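You operate a simulated robot arm through the tools that you are given. There is no shell and no other tool. Be economical: measure what you need, move in short steps, check, and stop when the job is done.

Carry out the task below with a simulated robot arm. There is one attempt and no reset: what you move stays moved.

TASK
Supper is over: turn the grill to 0, switch it off, slide both pans out.

It is judged by the outcome, as a careful person would: the job done as asked, and still so three seconds after it is handed in. It fails if anything else is knocked over, pushed out of place, dropped, spilled or broken.

THE ROBOT
A 7-joint arm with a two-finger parallel gripper, fixed in place. Base frame: the origin is at the foot of the arm, x ahead of it, y to its left, z up; the work surface is at about z = 750. Lengths are in mm, angles in rad, forces in N, time in s.
With the tool pointing down near the work surface it reaches from about 200 to 680 mm from the base axis. Its first joint turns from -1.152 to 1.152 rad. Payload 2.4 kg.
Tool frame: the origin (TCP) lies between the finger pads and is the grasp point; the fingertips stand 30 mm ahead of it; z points along the fingers, y is the line along which they close. The gripper opens to 94 mm. The fingers are 28 mm wide and 10 mm thick; the gripper's body (50 by 96 mm) begins 55 mm behind the TCP.
Orientation is told as [roll, pitch, yaw] about the base's x, y, z axes, in that order, counted from this pose: with the fingers straight down and closing along the base's y, the tool's x points along the base's -x, its y along +y and its z along -z.

THE INTERFACE
- The arm moves only by the tool play_rows. Its argument "steps" is a list of rows, each a list of 7 numbers: the shift along the base's x, y, z in m, then the turn, a rotation vector about the base's x, y, z in rad, then the closure in counts, from 0 (fully open) to 255 (shut). In form: [[tx, ty, tz, wx, wy, wz, hand], ...]. A call has 1 to 8 rows; each row shifts and turns the commanded pose from where the row before left it. A row lasts 0.2 s, in which the tool goes at most 50 mm and 0.15 rad; a call with a longer step from one row to the next is refused whole, and so is a gripper value outside its range. A pose out of reach is approached as far as the arm can. The call stops where the force on the tool passes 70 N (or 10 N more than at its start, if that is more) or the arm is blocked; 0.2 s more then pass. The fingers move at their own pace (about 153 mm/s each) and stop on an object; they squeeze with about 43 N. The grip force told is the motor's: it shows also when the fingers shut on nothing. Time passes only in rows, and 0.2 s behind the last, so rows that do not move let the fingers close. It gives the time, the measured TCP pose, the force on the tool (base axes), the opening and the grip force at its end, in the units of the frame above (readings bear some noise).
- Cameras (640 x 400 px; columns grow to the right, rows downward): "scene" is fixed at [4.6, 453.7, 1449.3]; the picture's right is [-0.96, -0.29, 0.00], its down [-0.15, 0.50, -0.86] and it looks along [0.24, -0.82, -0.52] (base axes); focal length 353 px, centre (320, 200). "wrist" rides on the gripper at [-37, 0, -58] in the tool frame; the picture's right is [0.00, -1.00, 0.00], its down [0.97, 0.00, -0.24] and it looks along [0.24, 0.00, 0.97] (tool axes); focal length 218 px, centre (320, 200).
- get_image(camera): a new picture of that camera. No time passes.
- point_at(camera, pixels): there is no depth. For up to 12 entries [column, row, z] of the newest picture of that camera ("zoom" is the newest enlarged one), the place [x, y] in the base frame at which the ray of that pixel passes the height z, good to about 3 mm. No time passes.
- inspect(camera, box): a new picture of the part [left, top, right, bottom] of that camera's present view, enlarged. No time passes.
- finish_job(): hands the job in; it is judged then, once.

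Work in short steps. Measure before you move; look again where a grasp or a placing could have gone wrong, and mend it. You have 80 turns and 46 pictures in all, the two below and enlarged ones among them. Open the gripper and draw the arm clear of the work before you hand the job in, unless the task says otherwise; then end with one line.

The tools are called after "Emit:" by a JSON object that holds its "fn" and its "kwargs". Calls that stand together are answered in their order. play_rows: Moves the arm, as the interface text tells. Its arguments: {"type":"object","properties":{"steps":{"type":"array","items":{"type":"array","items":{"type":"number"}}}},"required":["steps"]} The other tools are called the same way: get_image (camera) takes a picture; point_at (camera, pixels) gives the place at which the rays of pixels pass given heights; inspect (camera, box) takes an enlarged picture of a part of a camera's view; finish_job () hands the job in.

At the start:

```text
t: 0.0
tcp_pos: [364.6, -184.2, 1058.9]
tcp_rot: [0.001, -0.001, 0.001]
contact_force: [0.1, 0.7, 0.5]
gripper_width: 94.1
finger_force: 0.1
```

scene: 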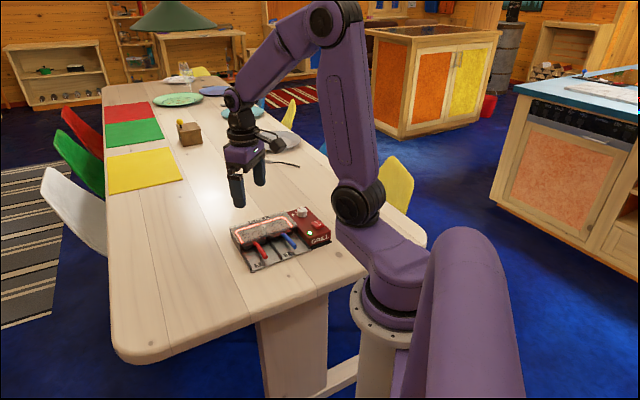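
wrist: 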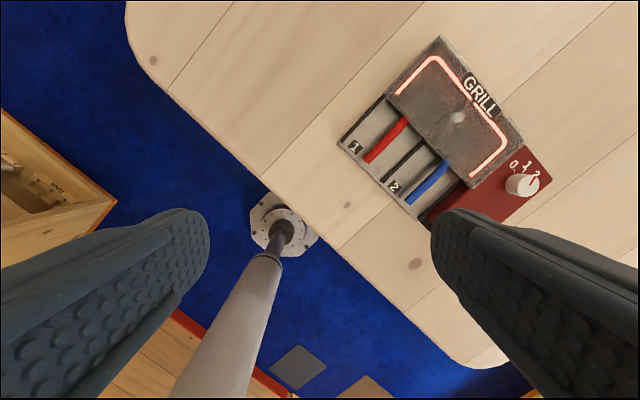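

The grill lies around scene pixel (280,238). I take enlarged views of it from both cameras.

Emit:
{"fn": "inspect", "kwargs": {"camera": "scene", "box": [220, 195, 340, 280]}}

Emit:
{"fn": "inspect", "kwargs": {"camera": "wrist", "box": [320, 20, 570, 230]}}

Emit:
{"fn": "point_at", "kwargs": {"camera": "wrist", "pixels": [[441, 36, 810], [337, 145, 750], [365, 161, 780], [406, 119, 780], [408, 203, 780], [447, 165, 780], [525, 184, 800], [527, 147, 790], [424, 226, 750], [390, 97, 810], [456, 117, 820]]}}

```text
4.71 times, centred on (280, 238) of scene
```

zoom: 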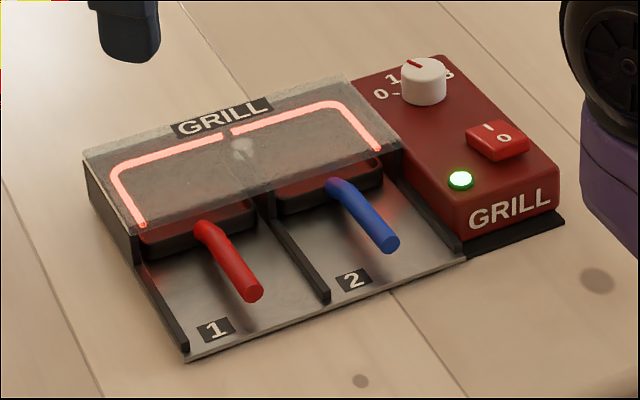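

```text
1.90 times, centred on (445, 125) of wrist
```

zoom: 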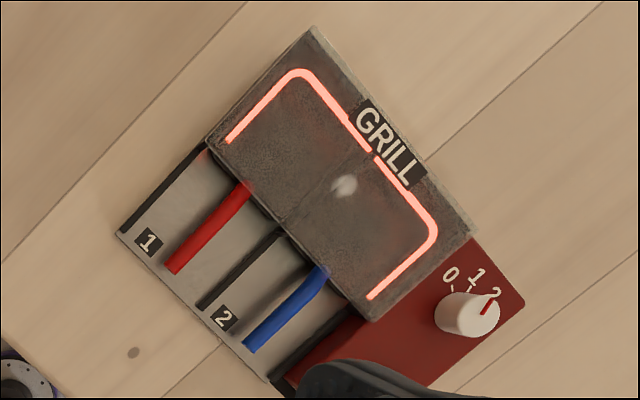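

```text
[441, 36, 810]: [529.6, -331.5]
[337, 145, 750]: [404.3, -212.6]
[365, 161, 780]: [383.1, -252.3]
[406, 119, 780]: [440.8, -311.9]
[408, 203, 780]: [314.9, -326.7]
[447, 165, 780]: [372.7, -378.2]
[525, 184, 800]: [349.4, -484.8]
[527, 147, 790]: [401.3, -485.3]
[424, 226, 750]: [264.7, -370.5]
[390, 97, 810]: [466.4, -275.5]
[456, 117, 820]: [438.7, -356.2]
```

I turn the tool to the grill's axes (about -0.72 rad) and move it over the grill, still high, for a clearer view.

Emit:
{"fn": "play_rows", "kwargs": {"steps": [[0, -0.035, 0, 0, 0, -0.144, 0], [0, -0.035, 0, 0, 0, -0.144, 0], [0, -0.035, 0, 0, 0, -0.144, 0], [0, -0.035, 0, 0, 0, -0.144, 0], [0, -0.035, 0, 0, 0, -0.144, 0]]}}

Emit:
{"fn": "get_image", "kwargs": {"camera": "wrist"}}

Emit:
{"fn": "inspect", "kwargs": {"camera": "scene", "box": [220, 195, 340, 280]}}

```text
t: 1.2
tcp_pos: [364.5, -360.3, 1058.7]
tcp_rot: [-0.001, 0.001, -0.722]
contact_force: [0.0, -0.5, -0.7]
gripper_width: 94.0
finger_force: 0.0
```

```text
41 pictures are left
```

wrist: 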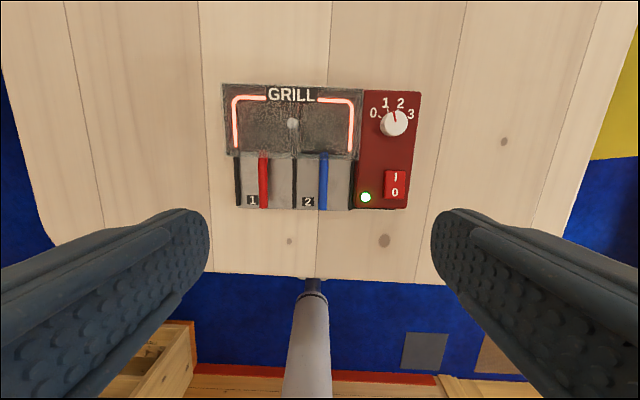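

```text
4.71 times, centred on (280, 238) of scene
```

zoom: 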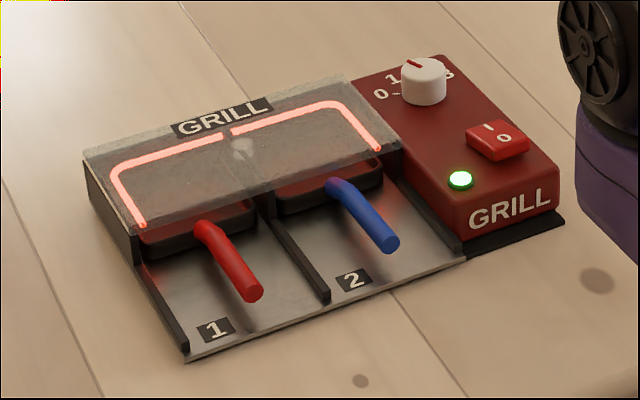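

The wrist view is aligned with the grill. I zoom in on it and locate the features in both cameras.

Emit:
{"fn": "point_at", "kwargs": {"camera": "zoom", "pixels": [[253, 292, 770], [253, 292, 790], [390, 243, 770], [390, 243, 790], [425, 72, 800], [425, 72, 820], [497, 135, 790], [497, 135, 810], [188, 355, 750], [84, 155, 800], [84, 155, 820], [460, 180, 790]]}}

Emit:
{"fn": "inspect", "kwargs": {"camera": "wrist", "box": [210, 75, 430, 215]}}

Emit:
{"fn": "point_at", "kwargs": {"camera": "wrist", "pixels": [[264, 207, 770], [264, 207, 790], [323, 208, 770], [323, 208, 790], [394, 122, 800], [394, 122, 820], [396, 184, 790], [396, 184, 810], [237, 206, 750], [222, 84, 800], [222, 84, 820], [365, 196, 790]]}}

```text
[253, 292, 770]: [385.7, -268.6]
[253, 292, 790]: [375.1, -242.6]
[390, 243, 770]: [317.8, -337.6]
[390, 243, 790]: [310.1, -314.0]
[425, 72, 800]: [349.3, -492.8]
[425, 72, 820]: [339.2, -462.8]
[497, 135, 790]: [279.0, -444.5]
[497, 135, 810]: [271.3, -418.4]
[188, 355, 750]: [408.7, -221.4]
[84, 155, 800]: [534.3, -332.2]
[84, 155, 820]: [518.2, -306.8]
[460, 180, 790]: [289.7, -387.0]
```

```text
2.86 times, centred on (320, 145) of wrist
```

zoom: 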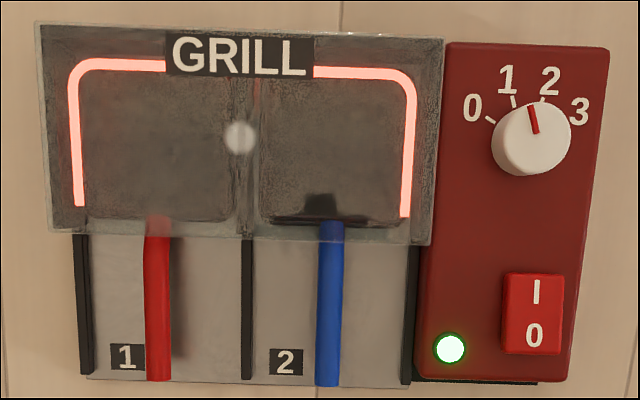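

```text
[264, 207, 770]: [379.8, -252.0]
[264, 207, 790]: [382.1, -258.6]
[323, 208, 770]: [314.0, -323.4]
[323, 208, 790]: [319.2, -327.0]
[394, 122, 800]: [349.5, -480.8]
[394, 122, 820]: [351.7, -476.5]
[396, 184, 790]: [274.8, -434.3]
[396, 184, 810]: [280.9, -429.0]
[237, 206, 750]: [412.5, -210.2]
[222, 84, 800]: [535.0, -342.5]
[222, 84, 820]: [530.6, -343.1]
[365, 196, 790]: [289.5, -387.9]
```

Triangulation puts the knob at about (349,-479) with its top at about 810, the switch at about (277,-432) at 798, the handle ends at about z 780 and the hood at about 795. Next I hover over the knob to read its mark.

Emit:
{"fn": "play_rows", "kwargs": {"steps": [[-0.004, -0.03, -0.035, 0, 0, 0, 0], [-0.004, -0.03, -0.035, 0, 0, 0, 0], [-0.004, -0.03, -0.035, 0, 0, 0, 0], [-0.003, -0.029, -0.035, 0, 0, 0, 0], [0, 0, 0, 0, 0, 0, 0]]}}

Emit:
{"fn": "get_image", "kwargs": {"camera": "wrist"}}

```text
t: 2.4
tcp_pos: [349.2, -481.6, 921.1]
tcp_rot: [0.0, -0.001, -0.719]
contact_force: [0.6, -0.9, 0.8]
gripper_width: 94.0
finger_force: 0.0
```

```text
38 pictures are left
```

wrist: 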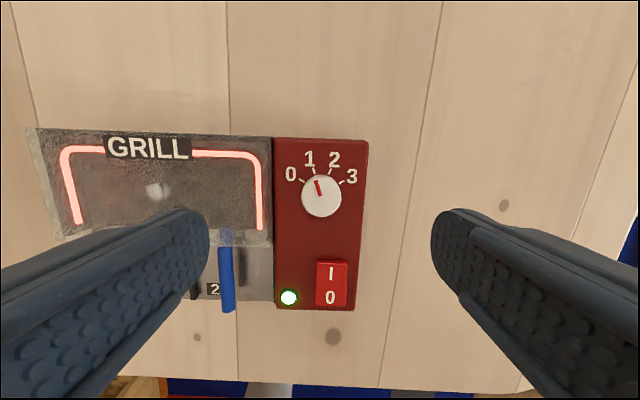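

Emit:
{"fn": "inspect", "kwargs": {"camera": "wrist", "box": [265, 135, 375, 315]}}

Emit:
{"fn": "point_at", "kwargs": {"camera": "wrist", "pixels": [[322, 195, 810], [302, 195, 800], [342, 195, 800], [291, 174, 790], [352, 177, 790], [310, 158, 790], [334, 160, 790], [330, 284, 798], [331, 262, 798], [331, 305, 798], [288, 298, 790], [227, 309, 780]]}}

```text
2.22 times, centred on (320, 225) of wrist
```

zoom: 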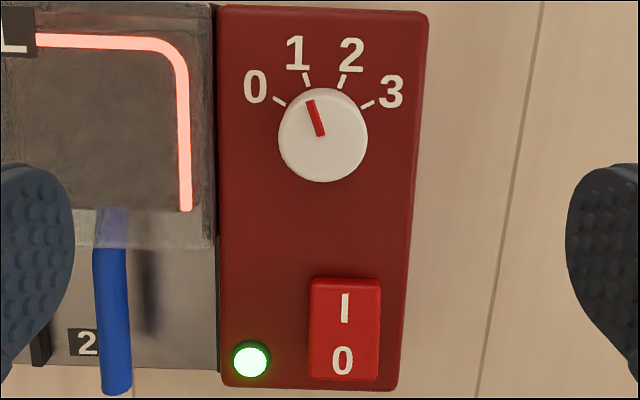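

```text
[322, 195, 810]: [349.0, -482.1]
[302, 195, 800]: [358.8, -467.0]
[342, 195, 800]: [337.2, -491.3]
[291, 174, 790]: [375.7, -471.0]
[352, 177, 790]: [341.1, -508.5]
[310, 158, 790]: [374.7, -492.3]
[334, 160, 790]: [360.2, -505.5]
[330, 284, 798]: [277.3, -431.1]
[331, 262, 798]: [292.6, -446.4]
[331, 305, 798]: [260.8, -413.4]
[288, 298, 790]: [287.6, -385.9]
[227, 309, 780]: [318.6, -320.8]
```

The mark points at 1 (19° left of up) and the 0 tick sits at about 59°, so the knob must turn about 0.70 rad counter-clockwise. It is 32 mm wide and centred under the tool, so I go down with the fingers partly closed.

Emit:
{"fn": "play_rows", "kwargs": {"steps": [[0, 0, -0.03, 0, 0, 0, 119], [0, 0, -0.03, 0, 0, 0, 119], [0, 0, -0.02, 0, 0, 0, 119], [0, 0, -0.015, 0, 0, 0, 119], [0, 0, 0, 0, 0, 0, 119]]}}

Emit:
{"fn": "get_image", "kwargs": {"camera": "wrist"}}

```text
t: 3.6
tcp_pos: [352.3, -479.2, 823.7]
tcp_rot: [0.0, 0.001, -0.721]
contact_force: [0.2, 0.6, 0.2]
gripper_width: 50.2
finger_force: 0.1
```

```text
36 pictures are left
```

wrist: 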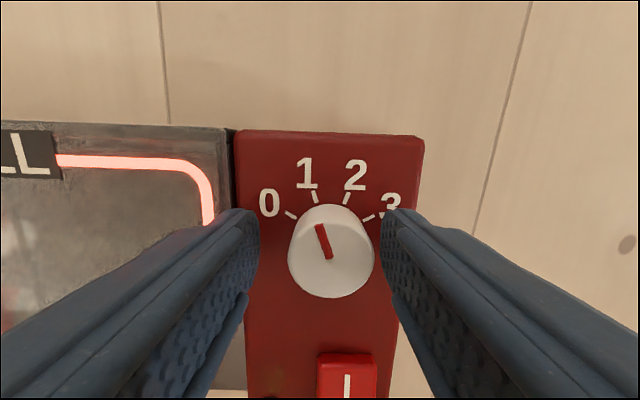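

Emit:
{"fn": "point_at", "kwargs": {"camera": "wrist", "pixels": [[331, 244, 810], [331, 249, 813], [289, 255, 800], [375, 255, 800]]}}

```text
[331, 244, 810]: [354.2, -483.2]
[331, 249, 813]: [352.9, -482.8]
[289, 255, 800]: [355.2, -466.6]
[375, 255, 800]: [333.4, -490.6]
```

The knob centre is about 3 mm right of the tool's, so I shift by that and close.

Emit:
{"fn": "play_rows", "kwargs": {"steps": [[-0.002, -0.002, 0, 0, 0, 0, 119], [0, 0, 0, 0, 0, 0, 160], [0, 0, 0, 0, 0, 0, 200], [0, 0, 0, 0, 0, 0, 200]]}}

```text
t: 4.6
tcp_pos: [348.1, -481.8, 823.9]
tcp_rot: [0.001, 0.0, -0.723]
contact_force: [-3.2, -4.9, 0.6]
gripper_width: 30.6
finger_force: 42.9
```

Gripped at 30.6 mm. Now I turn it +0.70 rad.

Emit:
{"fn": "play_rows", "kwargs": {"steps": [[0, 0, 0, 0, 0, 0.14, 200], [0, 0, 0, 0, 0, 0.14, 200], [0, 0, 0, 0, 0, 0.14, 200], [0, 0, 0, 0, 0, 0.14, 200], [0, 0, 0, 0, 0, 0.14, 200], [0, 0, 0, 0, 0, 0, 200]]}}

Emit:
{"fn": "get_image", "kwargs": {"camera": "wrist"}}

```text
t: 6.0
tcp_pos: [349.5, -478.6, 823.5]
tcp_rot: [0.0, 0.0, -0.017]
contact_force: [2.0, 3.3, 8.8]
gripper_width: 30.8
finger_force: 43.2
```

```text
35 pictures are left
```

wrist: 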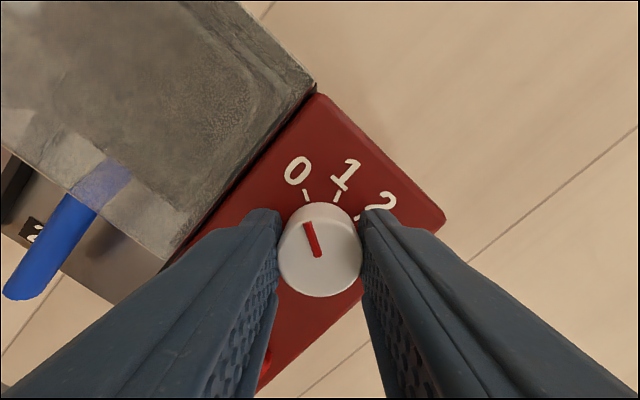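

The mark now points at the 0 tick and the heater glow is gone. I release, rise and verify while turning the tool back.

Emit:
{"fn": "play_rows", "kwargs": {"steps": [[0, 0, 0, 0, 0, 0, 119], [0, 0, 0, 0, 0, 0, 119], [0, 0, 0.03, 0, 0, 0, 119], [0, 0, 0.03, 0, 0, -0.14, 119], [-0.008, 0.007, 0.03, 0, 0, -0.14, 119], [-0.008, 0.007, 0, 0, 0, -0.14, 119], [-0.008, 0.007, 0, 0, 0, -0.14, 119], [-0.008, 0.007, 0, 0, 0, -0.14, 119]]}}

Emit:
{"fn": "get_image", "kwargs": {"camera": "wrist"}}

Emit:
{"fn": "inspect", "kwargs": {"camera": "wrist", "box": [265, 115, 395, 315]}}

Emit:
{"fn": "inspect", "kwargs": {"camera": "scene", "box": [270, 195, 350, 255]}}

```text
t: 7.8
tcp_pos: [316.2, -451.1, 915.1]
tcp_rot: [-0.001, 0.001, -0.723]
contact_force: [-0.5, -0.4, 0.2]
gripper_width: 50.1
finger_force: 0.1
```

```text
34 pictures are left
```

wrist: 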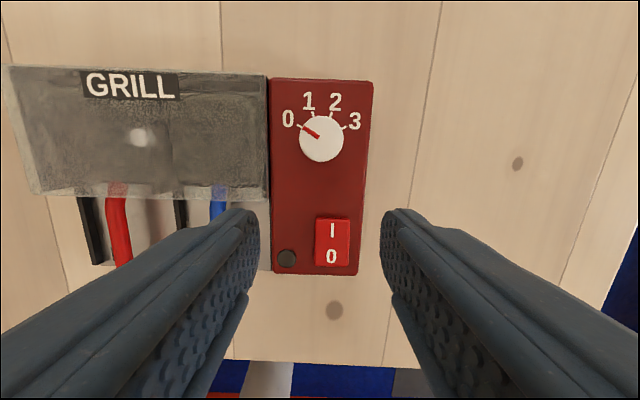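

```text
2.00 times, centred on (330, 215) of wrist
```

zoom: 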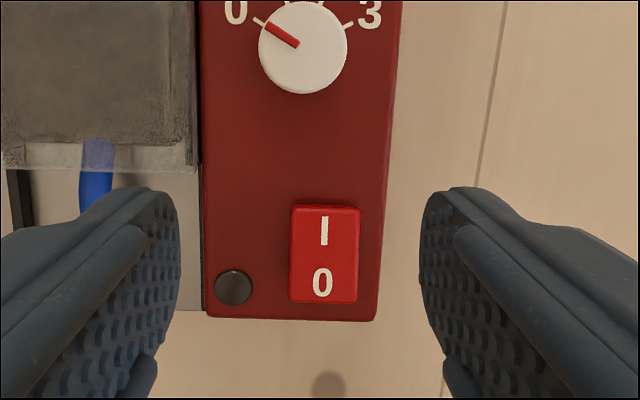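

```text
6.67 times, centred on (310, 225) of scene
```

zoom: 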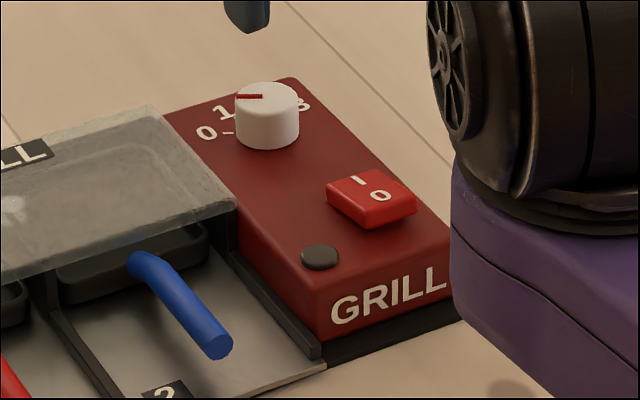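

The knob is at 0. The rocker still shows its 0 end raised, so I measure it to press that end.

Emit:
{"fn": "point_at", "kwargs": {"camera": "wrist", "pixels": [[332, 218, 798], [331, 257, 800], [332, 266, 800], [333, 274, 785], [331, 242, 798], [318, 137, 810]]}}

Emit:
{"fn": "play_rows", "kwargs": {"steps": [[0, 0, 0, 0, 0, 0, 255], [0, 0, 0, 0, 0, 0, 255], [0, 0, 0, 0, 0, 0, 255]]}}

```text
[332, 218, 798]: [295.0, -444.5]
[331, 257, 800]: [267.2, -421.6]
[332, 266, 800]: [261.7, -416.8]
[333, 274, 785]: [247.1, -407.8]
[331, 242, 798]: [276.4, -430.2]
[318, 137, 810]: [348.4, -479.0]
```

```text
t: 8.6
tcp_pos: [317.2, -451.7, 915.3]
tcp_rot: [0.0, -0.001, -0.72]
contact_force: [0.7, -0.6, -0.1]
gripper_width: 0.0
finger_force: 33.2
```

Emit:
{"fn": "play_rows", "kwargs": {"steps": [[-0.027, 0.0165, 0, 0, 0, 0, 255], [-0.026, 0.0165, -0.02, 0, 0, 0, 255], [0, 0, -0.03, 0, 0, 0, 255], [0, 0, -0.018, 0, 0, 0, 255], [0, 0, 0, 0, 0, 0, 255]]}}

Emit:
{"fn": "get_image", "kwargs": {"camera": "wrist"}}

Emit:
{"fn": "inspect", "kwargs": {"camera": "scene", "box": [270, 195, 350, 255]}}

```text
t: 9.8
tcp_pos: [264.9, -418.0, 846.1]
tcp_rot: [-0.001, -0.001, -0.72]
contact_force: [0.9, 0.0, -0.9]
gripper_width: 0.1
finger_force: 33.2
```

```text
31 pictures are left
```

wrist: 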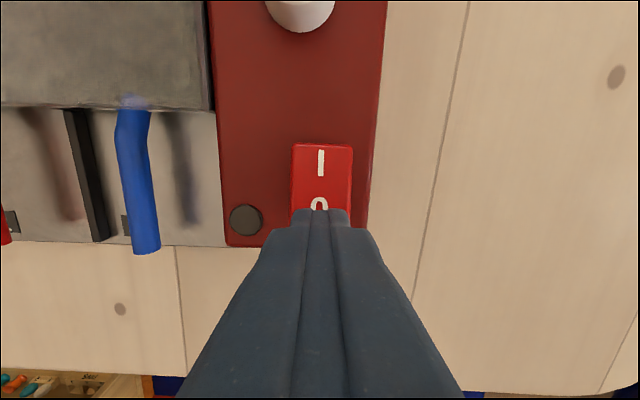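

```text
6.67 times, centred on (310, 225) of scene
```

zoom: 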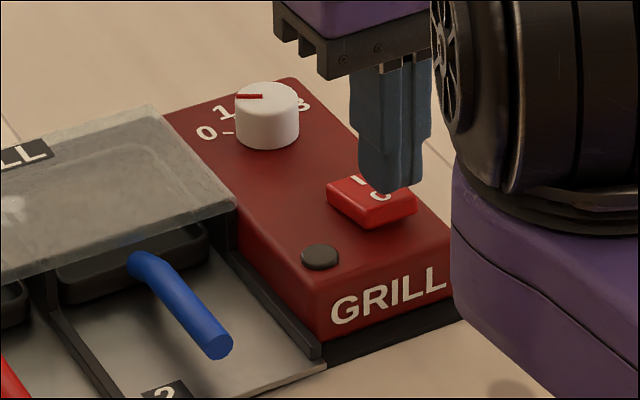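

The closed fingertips stand over the 0 end, so I press down in small steps.

Emit:
{"fn": "play_rows", "kwargs": {"steps": [[0, 0, -0.006, 0, 0, 0, 255], [0, 0, -0.004, 0, 0, 0, 255], [0, 0, -0.003, 0, 0, 0, 255], [0, 0, -0.003, 0, 0, 0, 255]]}}

```text
t: 10.9
tcp_pos: [264.2, -419.3, 832.2]
tcp_rot: [0.0, 0.001, -0.719]
contact_force: [-5.2, 7.1, 19.5]
gripper_width: 0.0
finger_force: 33.2
stopped in row 4: the force on the tool passed its limit (the readings are from after the stop); the commanded pose is now the measured one
```

Emit:
{"fn": "play_rows", "kwargs": {"steps": [[0, 0, 0.02, 0, 0, 0, 255], [0, 0, 0.03, 0, 0, 0, 255], [-0.02, 0.015, 0.03, 0, 0, 0, 255]]}}

Emit:
{"fn": "inspect", "kwargs": {"camera": "scene", "box": [270, 195, 350, 255]}}

Emit:
{"fn": "inspect", "kwargs": {"camera": "wrist", "box": [240, 60, 420, 240]}}

```text
t: 11.7
tcp_pos: [243.8, -404.0, 912.5]
tcp_rot: [0.001, 0.001, -0.719]
contact_force: [-0.7, 0.1, 0.4]
gripper_width: 0.0
finger_force: 32.7
```

```text
6.67 times, centred on (310, 225) of scene
```

zoom: 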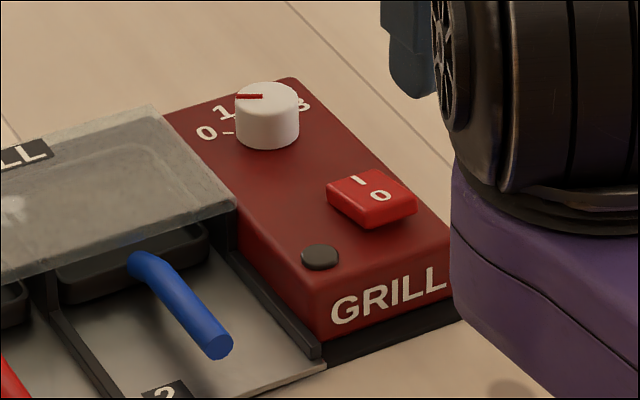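

```text
2.22 times, centred on (330, 150) of wrist
```

zoom: 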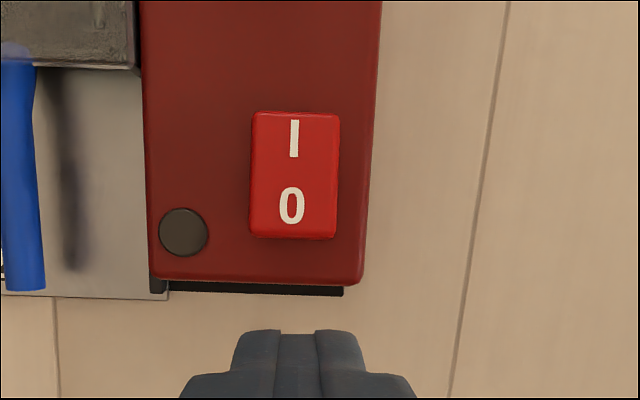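

Emit:
{"fn": "inspect", "kwargs": {"camera": "scene", "box": [304, 214, 328, 236]}}

```text
16.00 times, centred on (316, 225) of scene
```

zoom: 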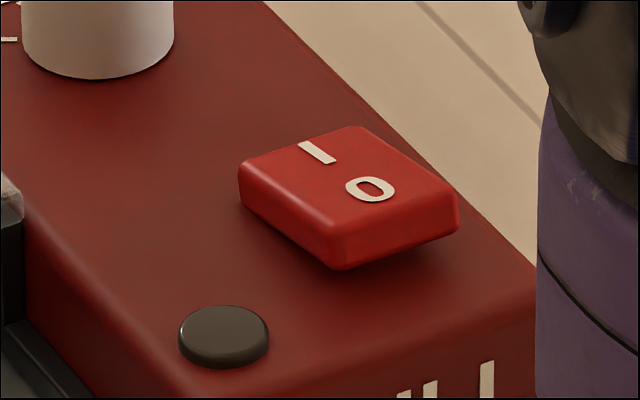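

The 0 end is still raised, with a shadow gap under it, so the press stopped too early. I go back over it and press more slowly.

Emit:
{"fn": "play_rows", "kwargs": {"steps": [[0.02, -0.015, -0.03, 0, 0, 0, 255], [0, 0, -0.03, 0, 0, 0, 255], [0, 0, -0.014, 0, 0, 0, 255], [0, 0, -0.002, 0, 0, 0, 255], [0, 0, -0.002, 0, 0, 0, 255], [0, 0, -0.001, 0, 0, 0, 255]]}}

```text
t: 13.1
tcp_pos: [265.2, -418.0, 832.4]
tcp_rot: [-0.001, 0.0, -0.721]
contact_force: [-0.1, -0.2, 0.7]
gripper_width: 0.0
finger_force: 32.9
```

Emit:
{"fn": "play_rows", "kwargs": {"steps": [[0, 0, -0.001, 0, 0, 0, 255], [0, 0, -0.001, 0, 0, 0, 255], [0, 0, -0.001, 0, 0, 0, 255], [0, 0, -0.001, 0, 0, 0, 255], [0, 0, -0.001, 0, 0, 0, 255], [0, 0, -0.001, 0, 0, 0, 255]]}}

Emit:
{"fn": "inspect", "kwargs": {"camera": "scene", "box": [304, 214, 328, 236]}}

```text
t: 13.9
tcp_pos: [263.3, -418.3, 832.7]
tcp_rot: [0.001, 0.001, -0.719]
contact_force: [-3.9, 7.8, 20.6]
gripper_width: 0.0
finger_force: 33.2
stopped in row 4: the force on the tool passed its limit (the readings are from after the stop); the commanded pose is now the measured one
```

```text
16.00 times, centred on (316, 225) of scene
```

zoom: 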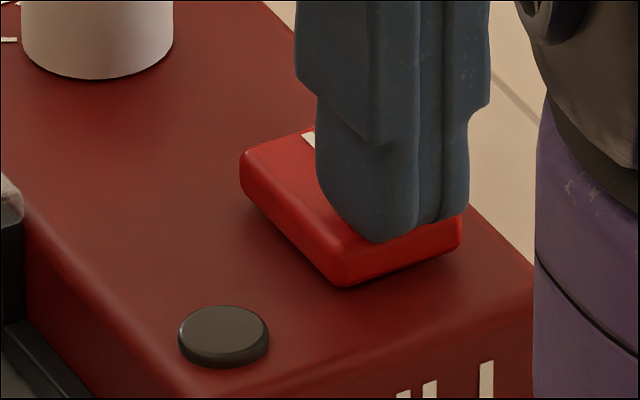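

The rocker did tip partway under the finger, but the flat fingertip now bears near the pivot. I lift, shift 9 mm outward for more lever arm and press again.

Emit:
{"fn": "play_rows", "kwargs": {"steps": [[0, 0, 0.008, 0, 0, 0, 255], [-0.006, 0.006, 0, 0, 0, 0, 255], [0, 0, -0.006, 0, 0, 0, 255], [0, 0, -0.001, 0, 0, 0, 255], [0, 0, -0.0015, 0, 0, 0, 255], [0, 0, -0.0015, 0, 0, 0, 255], [0, 0, -0.0015, 0, 0, 0, 255], [0, 0, -0.0015, 0, 0, 0, 255]]}}

Emit:
{"fn": "inspect", "kwargs": {"camera": "scene", "box": [304, 214, 328, 236]}}

```text
t: 15.8
tcp_pos: [257.6, -413.2, 831.0]
tcp_rot: [0.0, 0.0, -0.719]
contact_force: [-2.9, 8.1, 19.5]
gripper_width: 0.0
finger_force: 33.0
stopped in row 8: the force on the tool passed its limit (the readings are from after the stop); the commanded pose is now the measured one
```

```text
16.00 times, centred on (316, 225) of scene
```

zoom: 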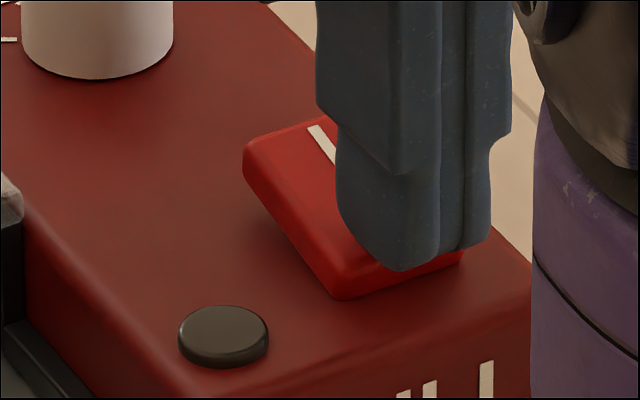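

Now it is clearly tipped, with the I end up. I rise and check that it stays.

Emit:
{"fn": "play_rows", "kwargs": {"steps": [[0, 0, 0.02, 0, 0, 0, 255], [0, 0, 0.04, 0, 0, 0, 255], [0, 0, 0.04, 0, 0, 0, 255]]}}

Emit:
{"fn": "inspect", "kwargs": {"camera": "scene", "box": [304, 214, 328, 236]}}

```text
t: 16.6
tcp_pos: [258.1, -414.0, 929.5]
tcp_rot: [0.0, -0.001, -0.718]
contact_force: [-0.4, 1.2, 0.4]
gripper_width: 0.1
finger_force: 32.7
```

```text
16.00 times, centred on (316, 225) of scene
```

zoom: 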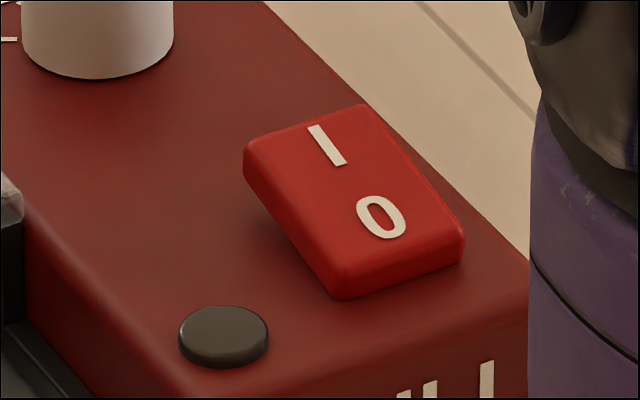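

The switch has latched at 0. Now for the pans: I hover over the blue handle (grip point about (331,-338)) with a half-open gripper.

Emit:
{"fn": "play_rows", "kwargs": {"steps": [[0.025, 0.025, 0, 0, 0, 0, 119], [0.024, 0.025, -0.015, 0, 0, 0, 119], [0.024, 0.026, -0.03, 0, 0, 0, 119], [0, 0, -0.02, 0, 0, 0, 119], [0, 0, 0, 0, 0, 0, 119]]}}

Emit:
{"fn": "get_image", "kwargs": {"camera": "wrist"}}

```text
t: 17.8
tcp_pos: [330.9, -337.8, 865.3]
tcp_rot: [-0.002, -0.001, -0.719]
contact_force: [-0.1, -0.2, -0.7]
gripper_width: 50.0
finger_force: 0.0
```

```text
23 pictures are left
```

wrist: 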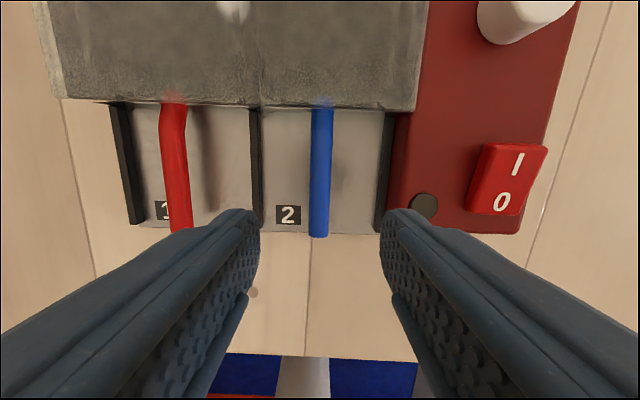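

Emit:
{"fn": "point_at", "kwargs": {"camera": "wrist", "pixels": [[318, 232, 780], [321, 115, 780], [324, 105, 795], [178, 227, 780], [173, 108, 780], [318, 236, 752], [320, 357, 750]]}}

Emit:
{"fn": "play_rows", "kwargs": {"steps": [[0, 0, -0.025, 0, 0, 0, 119], [0, 0, -0.025, 0, 0, 0, 119], [0, 0, -0.02, 0, 0, 0, 119], [0, 0, 0, 0, 0, 0, 119]]}}

Emit:
{"fn": "inspect", "kwargs": {"camera": "scene", "box": [220, 195, 340, 280]}}

```text
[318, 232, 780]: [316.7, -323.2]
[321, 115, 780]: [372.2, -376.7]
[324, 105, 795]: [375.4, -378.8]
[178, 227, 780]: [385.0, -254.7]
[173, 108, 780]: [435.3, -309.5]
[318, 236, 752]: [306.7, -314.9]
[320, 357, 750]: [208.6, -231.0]
```

```text
t: 18.8
tcp_pos: [334.0, -338.3, 795.2]
tcp_rot: [0.0, -0.002, -0.719]
contact_force: [0.5, -0.6, 0.6]
gripper_width: 50.1
finger_force: 0.1
```

```text
4.71 times, centred on (280, 238) of scene
```

zoom: 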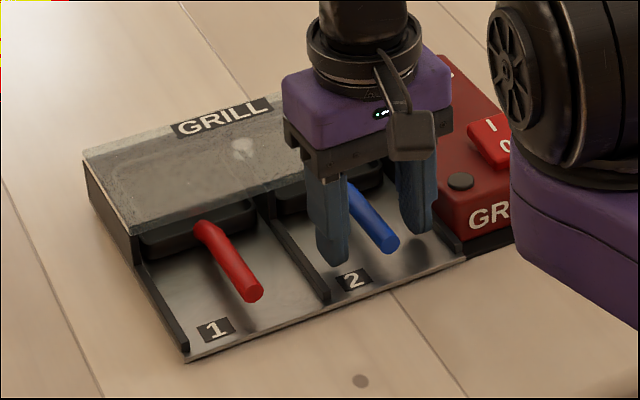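

The fingers straddle the blue handle, so I close.

Emit:
{"fn": "play_rows", "kwargs": {"steps": [[0, 0, 0, 0, 0, 0, 180], [0, 0, 0, 0, 0, 0, 240], [0, 0, 0, 0, 0, 0, 240], [0, 0, 0, 0, 0, 0, 240]]}}

```text
t: 19.8
tcp_pos: [332.6, -338.5, 795.4]
tcp_rot: [0.001, -0.001, -0.722]
contact_force: [-1.8, -2.0, 0.8]
gripper_width: 12.8
finger_force: 42.8
```

Gripped at 12.8 mm. I pull 60 mm along (-0.753, 0.658).

Emit:
{"fn": "play_rows", "kwargs": {"steps": [[-0.0075, 0.0066, 0, 0, 0, 0, 240], [-0.0151, 0.0132, 0, 0, 0, 0, 240], [-0.0151, 0.0132, 0, 0, 0, 0, 240], [-0.0075, 0.0066, 0, 0, 0, 0, 240]]}}

Emit:
{"fn": "inspect", "kwargs": {"camera": "scene", "box": [220, 195, 340, 280]}}

Emit:
{"fn": "get_image", "kwargs": {"camera": "wrist"}}

```text
t: 20.8
tcp_pos: [286.8, -299.0, 795.6]
tcp_rot: [0.001, -0.002, -0.718]
contact_force: [0.0, 0.0, -0.5]
gripper_width: 13.2
finger_force: 43.1
```

```text
4.71 times, centred on (280, 238) of scene
```

zoom: 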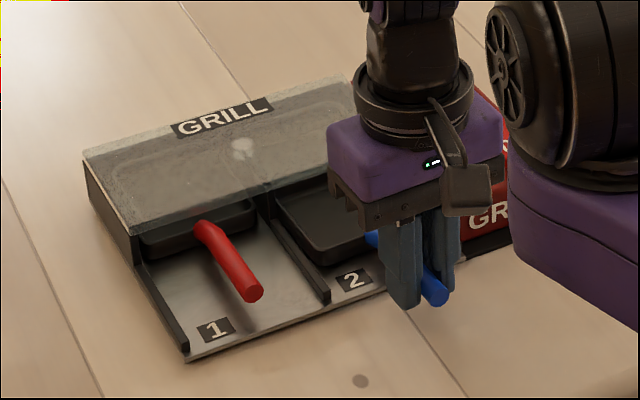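

```text
20 pictures are left
```

wrist: 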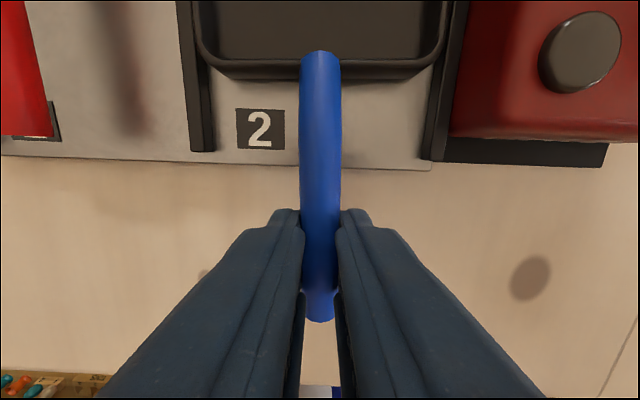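

It slides well. I pull another 35 mm and look.

Emit:
{"fn": "play_rows", "kwargs": {"steps": [[-0.0132, 0.0115, 0, 0, 0, 0, 240], [-0.0132, 0.0115, 0, 0, 0, 0, 240], [0, 0, 0, 0, 0, 0, 240]]}}

Emit:
{"fn": "inspect", "kwargs": {"camera": "scene", "box": [220, 195, 340, 280]}}

Emit:
{"fn": "get_image", "kwargs": {"camera": "wrist"}}

```text
t: 21.6
tcp_pos: [259.8, -276.6, 795.4]
tcp_rot: [-0.001, -0.001, -0.72]
contact_force: [0.1, 0.0, -0.4]
gripper_width: 12.7
finger_force: 43.3
```

```text
4.71 times, centred on (280, 238) of scene
```

zoom: 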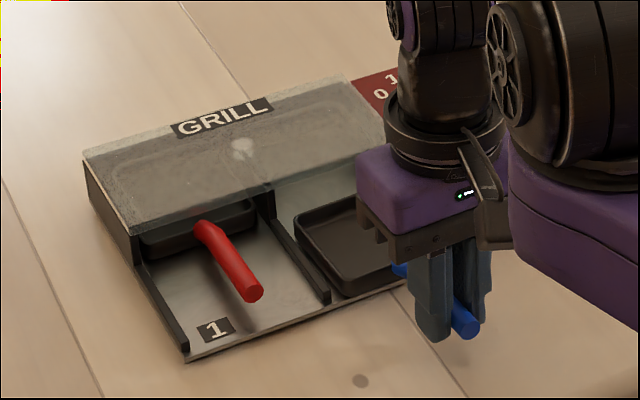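

```text
18 pictures are left
```

wrist: 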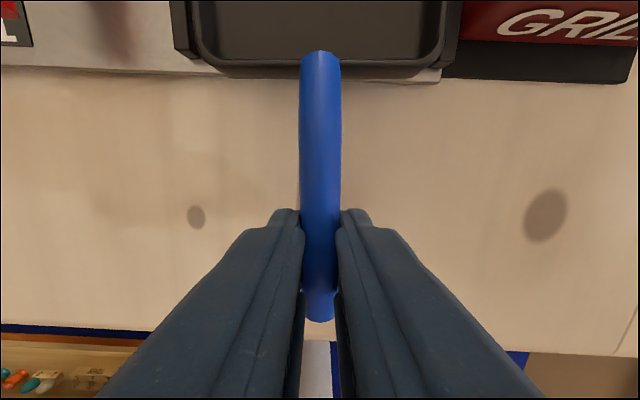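

The pan is about just clear of the hood. I add 10 mm of margin (it still rests on the tray), release and rise.

Emit:
{"fn": "play_rows", "kwargs": {"steps": [[-0.0075, 0.0066, 0, 0, 0, 0, 240], [0, 0, 0, 0, 0, 0, 240], [0, 0, 0, 0, 0, 0, 170], [0, 0, 0, 0, 0, 0, 119], [0, 0, 0, 0, 0, 0, 119], [0, 0, 0.03, 0, 0, 0, 119], [0, 0, 0.04, 0, 0, 0, 119], [0, 0, 0.03, 0, 0, 0, 119]]}}

Emit:
{"fn": "get_image", "kwargs": {"camera": "wrist"}}

```text
t: 23.4
tcp_pos: [252.2, -269.8, 895.7]
tcp_rot: [0.0, 0.002, -0.718]
contact_force: [0.0, -0.2, -0.7]
gripper_width: 50.4
finger_force: 0.0
```

```text
17 pictures are left
```

wrist: 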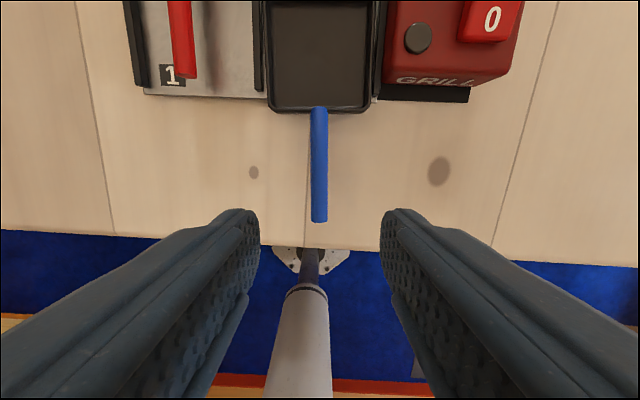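

Pan 2 sits steadily on the tray, clear of the hood. Next is the red handle: grip point about (399,-267).

Emit:
{"fn": "play_rows", "kwargs": {"steps": [[0.037, 0.001, 0, 0, 0, 0, 119], [0.037, 0.001, 0, 0, 0, 0, 119], [0.037, 0.001, 0, 0, 0, 0, 119], [0.036, 0, -0.02, 0, 0, 0, 119], [0, 0, -0.02, 0, 0, 0, 119], [0, 0, 0, 0, 0, 0, 119]]}}

Emit:
{"fn": "get_image", "kwargs": {"camera": "wrist"}}

Emit:
{"fn": "point_at", "kwargs": {"camera": "wrist", "pixels": [[320, 232, 780], [320, 115, 780]]}}

```text
t: 24.8
tcp_pos: [398.8, -267.9, 855.1]
tcp_rot: [0.0, -0.003, -0.718]
contact_force: [0.2, 0.4, -0.7]
gripper_width: 50.0
finger_force: 0.0
```

```text
16 pictures are left
```

wrist: 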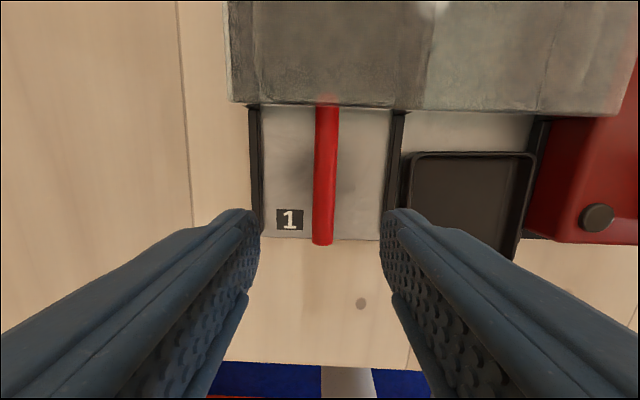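

```text
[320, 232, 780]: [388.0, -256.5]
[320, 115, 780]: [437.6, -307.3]
```

The handle is centred between the fingers and pan 2 is clear of the right finger. I go down and close.

Emit:
{"fn": "play_rows", "kwargs": {"steps": [[0, 0, -0.03, 0, 0, 0, 119], [0, 0, -0.03, 0, 0, 0, 119], [0, 0, 0, 0, 0, 0, 119], [0, 0, 0, 0, 0, 0, 180], [0, 0, 0, 0, 0, 0, 240], [0, 0, 0, 0, 0, 0, 240], [0, 0, 0, 0, 0, 0, 240]]}}

```text
t: 26.4
tcp_pos: [397.4, -268.7, 796.3]
tcp_rot: [0.0, -0.001, -0.726]
contact_force: [-4.0, -7.3, -0.3]
gripper_width: 13.2
finger_force: 43.3
```

Gripped. A small side force shows, so I ease 1 mm that way and pull 60 mm.

Emit:
{"fn": "play_rows", "kwargs": {"steps": [[-0.0007, -0.0008, 0, 0, 0, 0, 240], [-0.0075, 0.0066, 0, 0, 0, 0, 240], [-0.0151, 0.0132, 0, 0, 0, 0, 240], [-0.0151, 0.0132, 0, 0, 0, 0, 240], [-0.0075, 0.0066, 0, 0, 0, 0, 240]]}}

Emit:
{"fn": "get_image", "kwargs": {"camera": "wrist"}}

```text
t: 27.6
tcp_pos: [354.2, -228.1, 795.2]
tcp_rot: [0.001, -0.003, -0.722]
contact_force: [2.7, -9.5, 15.8]
gripper_width: 13.0
finger_force: 43.3
```

```text
15 pictures are left
```

wrist: 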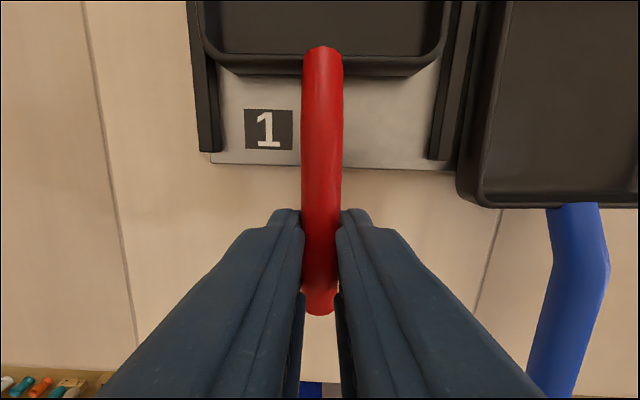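

It slides with slight drag, so I pull the remaining 45 mm with a 0.5 mm rise to relieve it.

Emit:
{"fn": "play_rows", "kwargs": {"steps": [[-0.0113, 0.0099, 0.0005, 0, 0, 0, 240], [-0.0113, 0.0099, 0, 0, 0, 0, 240], [-0.0113, 0.0099, 0, 0, 0, 0, 240], [0, 0, 0, 0, 0, 0, 240]]}}

Emit:
{"fn": "get_image", "kwargs": {"camera": "wrist"}}

Emit:
{"fn": "inspect", "kwargs": {"camera": "scene", "box": [220, 195, 340, 280]}}

```text
t: 28.6
tcp_pos: [316.7, -196.0, 796.2]
tcp_rot: [0.0, 0.002, -0.719]
contact_force: [0.9, -3.9, 4.3]
gripper_width: 13.1
finger_force: 43.2
```

```text
14 pictures are left
```

wrist: 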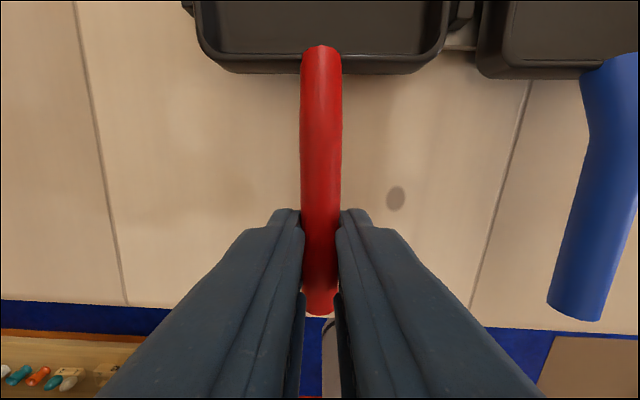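

```text
4.71 times, centred on (280, 238) of scene
```

zoom: 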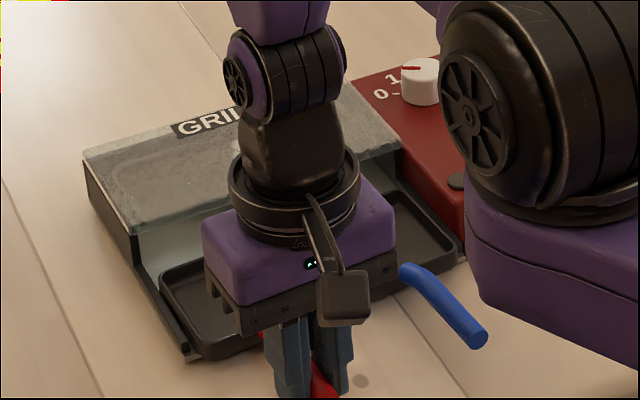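

Pan 1 matches pan 2, clear of the hood. I release, rise and move away.

Emit:
{"fn": "play_rows", "kwargs": {"steps": [[0, 0, 0, 0, 0, 0, 180], [0, 0, 0, 0, 0, 0, 119], [0, 0, 0, 0, 0, 0, 119], [0, 0, 0.03, 0, 0, 0, 119], [0, 0, 0.04, 0, 0, 0, 60], [0, 0, 0.04, 0, 0, 0, 0], [0, 0.02, 0.04, 0, 0, 0, 0], [0, 0.04, 0.02, 0, 0, 0, 0]]}}

Emit:
{"fn": "play_rows", "kwargs": {"steps": [[0.01, 0.045, 0.01, 0, 0, 0, 0], [0.01, 0.045, 0.01, 0, 0, 0, 0], [0.01, 0.045, 0, 0, 0, 0, 0], [0, 0, 0, 0, 0, 0, 0]]}}

Emit:
{"fn": "get_image", "kwargs": {"camera": "scene"}}

Emit:
{"fn": "inspect", "kwargs": {"camera": "scene", "box": [220, 195, 340, 280]}}

```text
t: 30.4
tcp_pos: [321.6, -134.5, 967.0]
tcp_rot: [0.0, -0.002, -0.72]
contact_force: [0.1, -0.8, 0.4]
gripper_width: 94.1
finger_force: 0.0
```

```text
t: 31.4
tcp_pos: [348.6, -2.5, 986.0]
tcp_rot: [0.001, 0.0, -0.718]
contact_force: [0.3, 0.4, 0.7]
gripper_width: 94.0
finger_force: 0.1
```

```text
12 pictures are left
```

scene: 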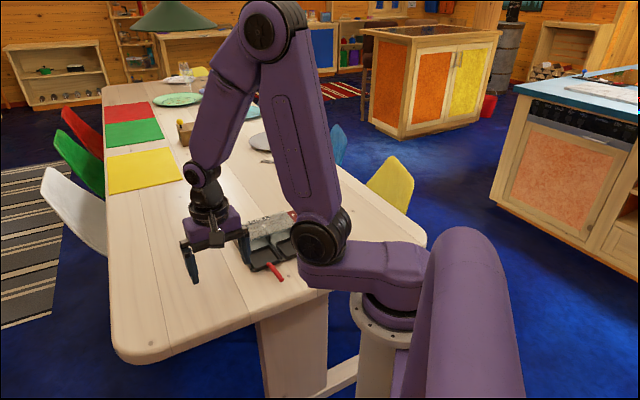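

```text
4.71 times, centred on (280, 238) of scene
```

zoom: 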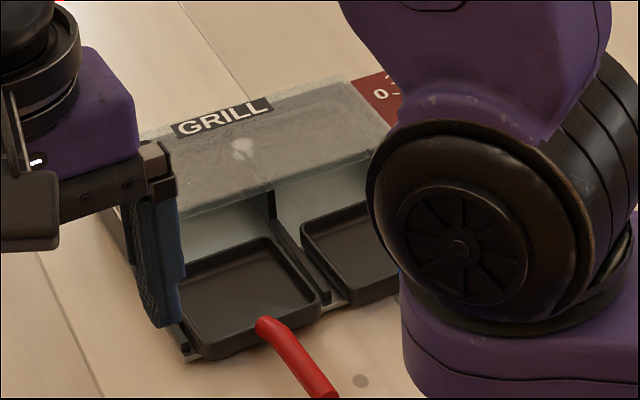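

Both pans are out and lying flat, the knob and switch were seen at 0, the grill has not shifted and the arm is clear with the gripper open. I hand it in.

Emit:
{"fn": "finish_job", "kwargs": {}}

```text
The job is handed in.
```

The job is handed in: the grill knob is at 0, the switch is off, and both pans are slid out clear of the hood, still resting on the tray.
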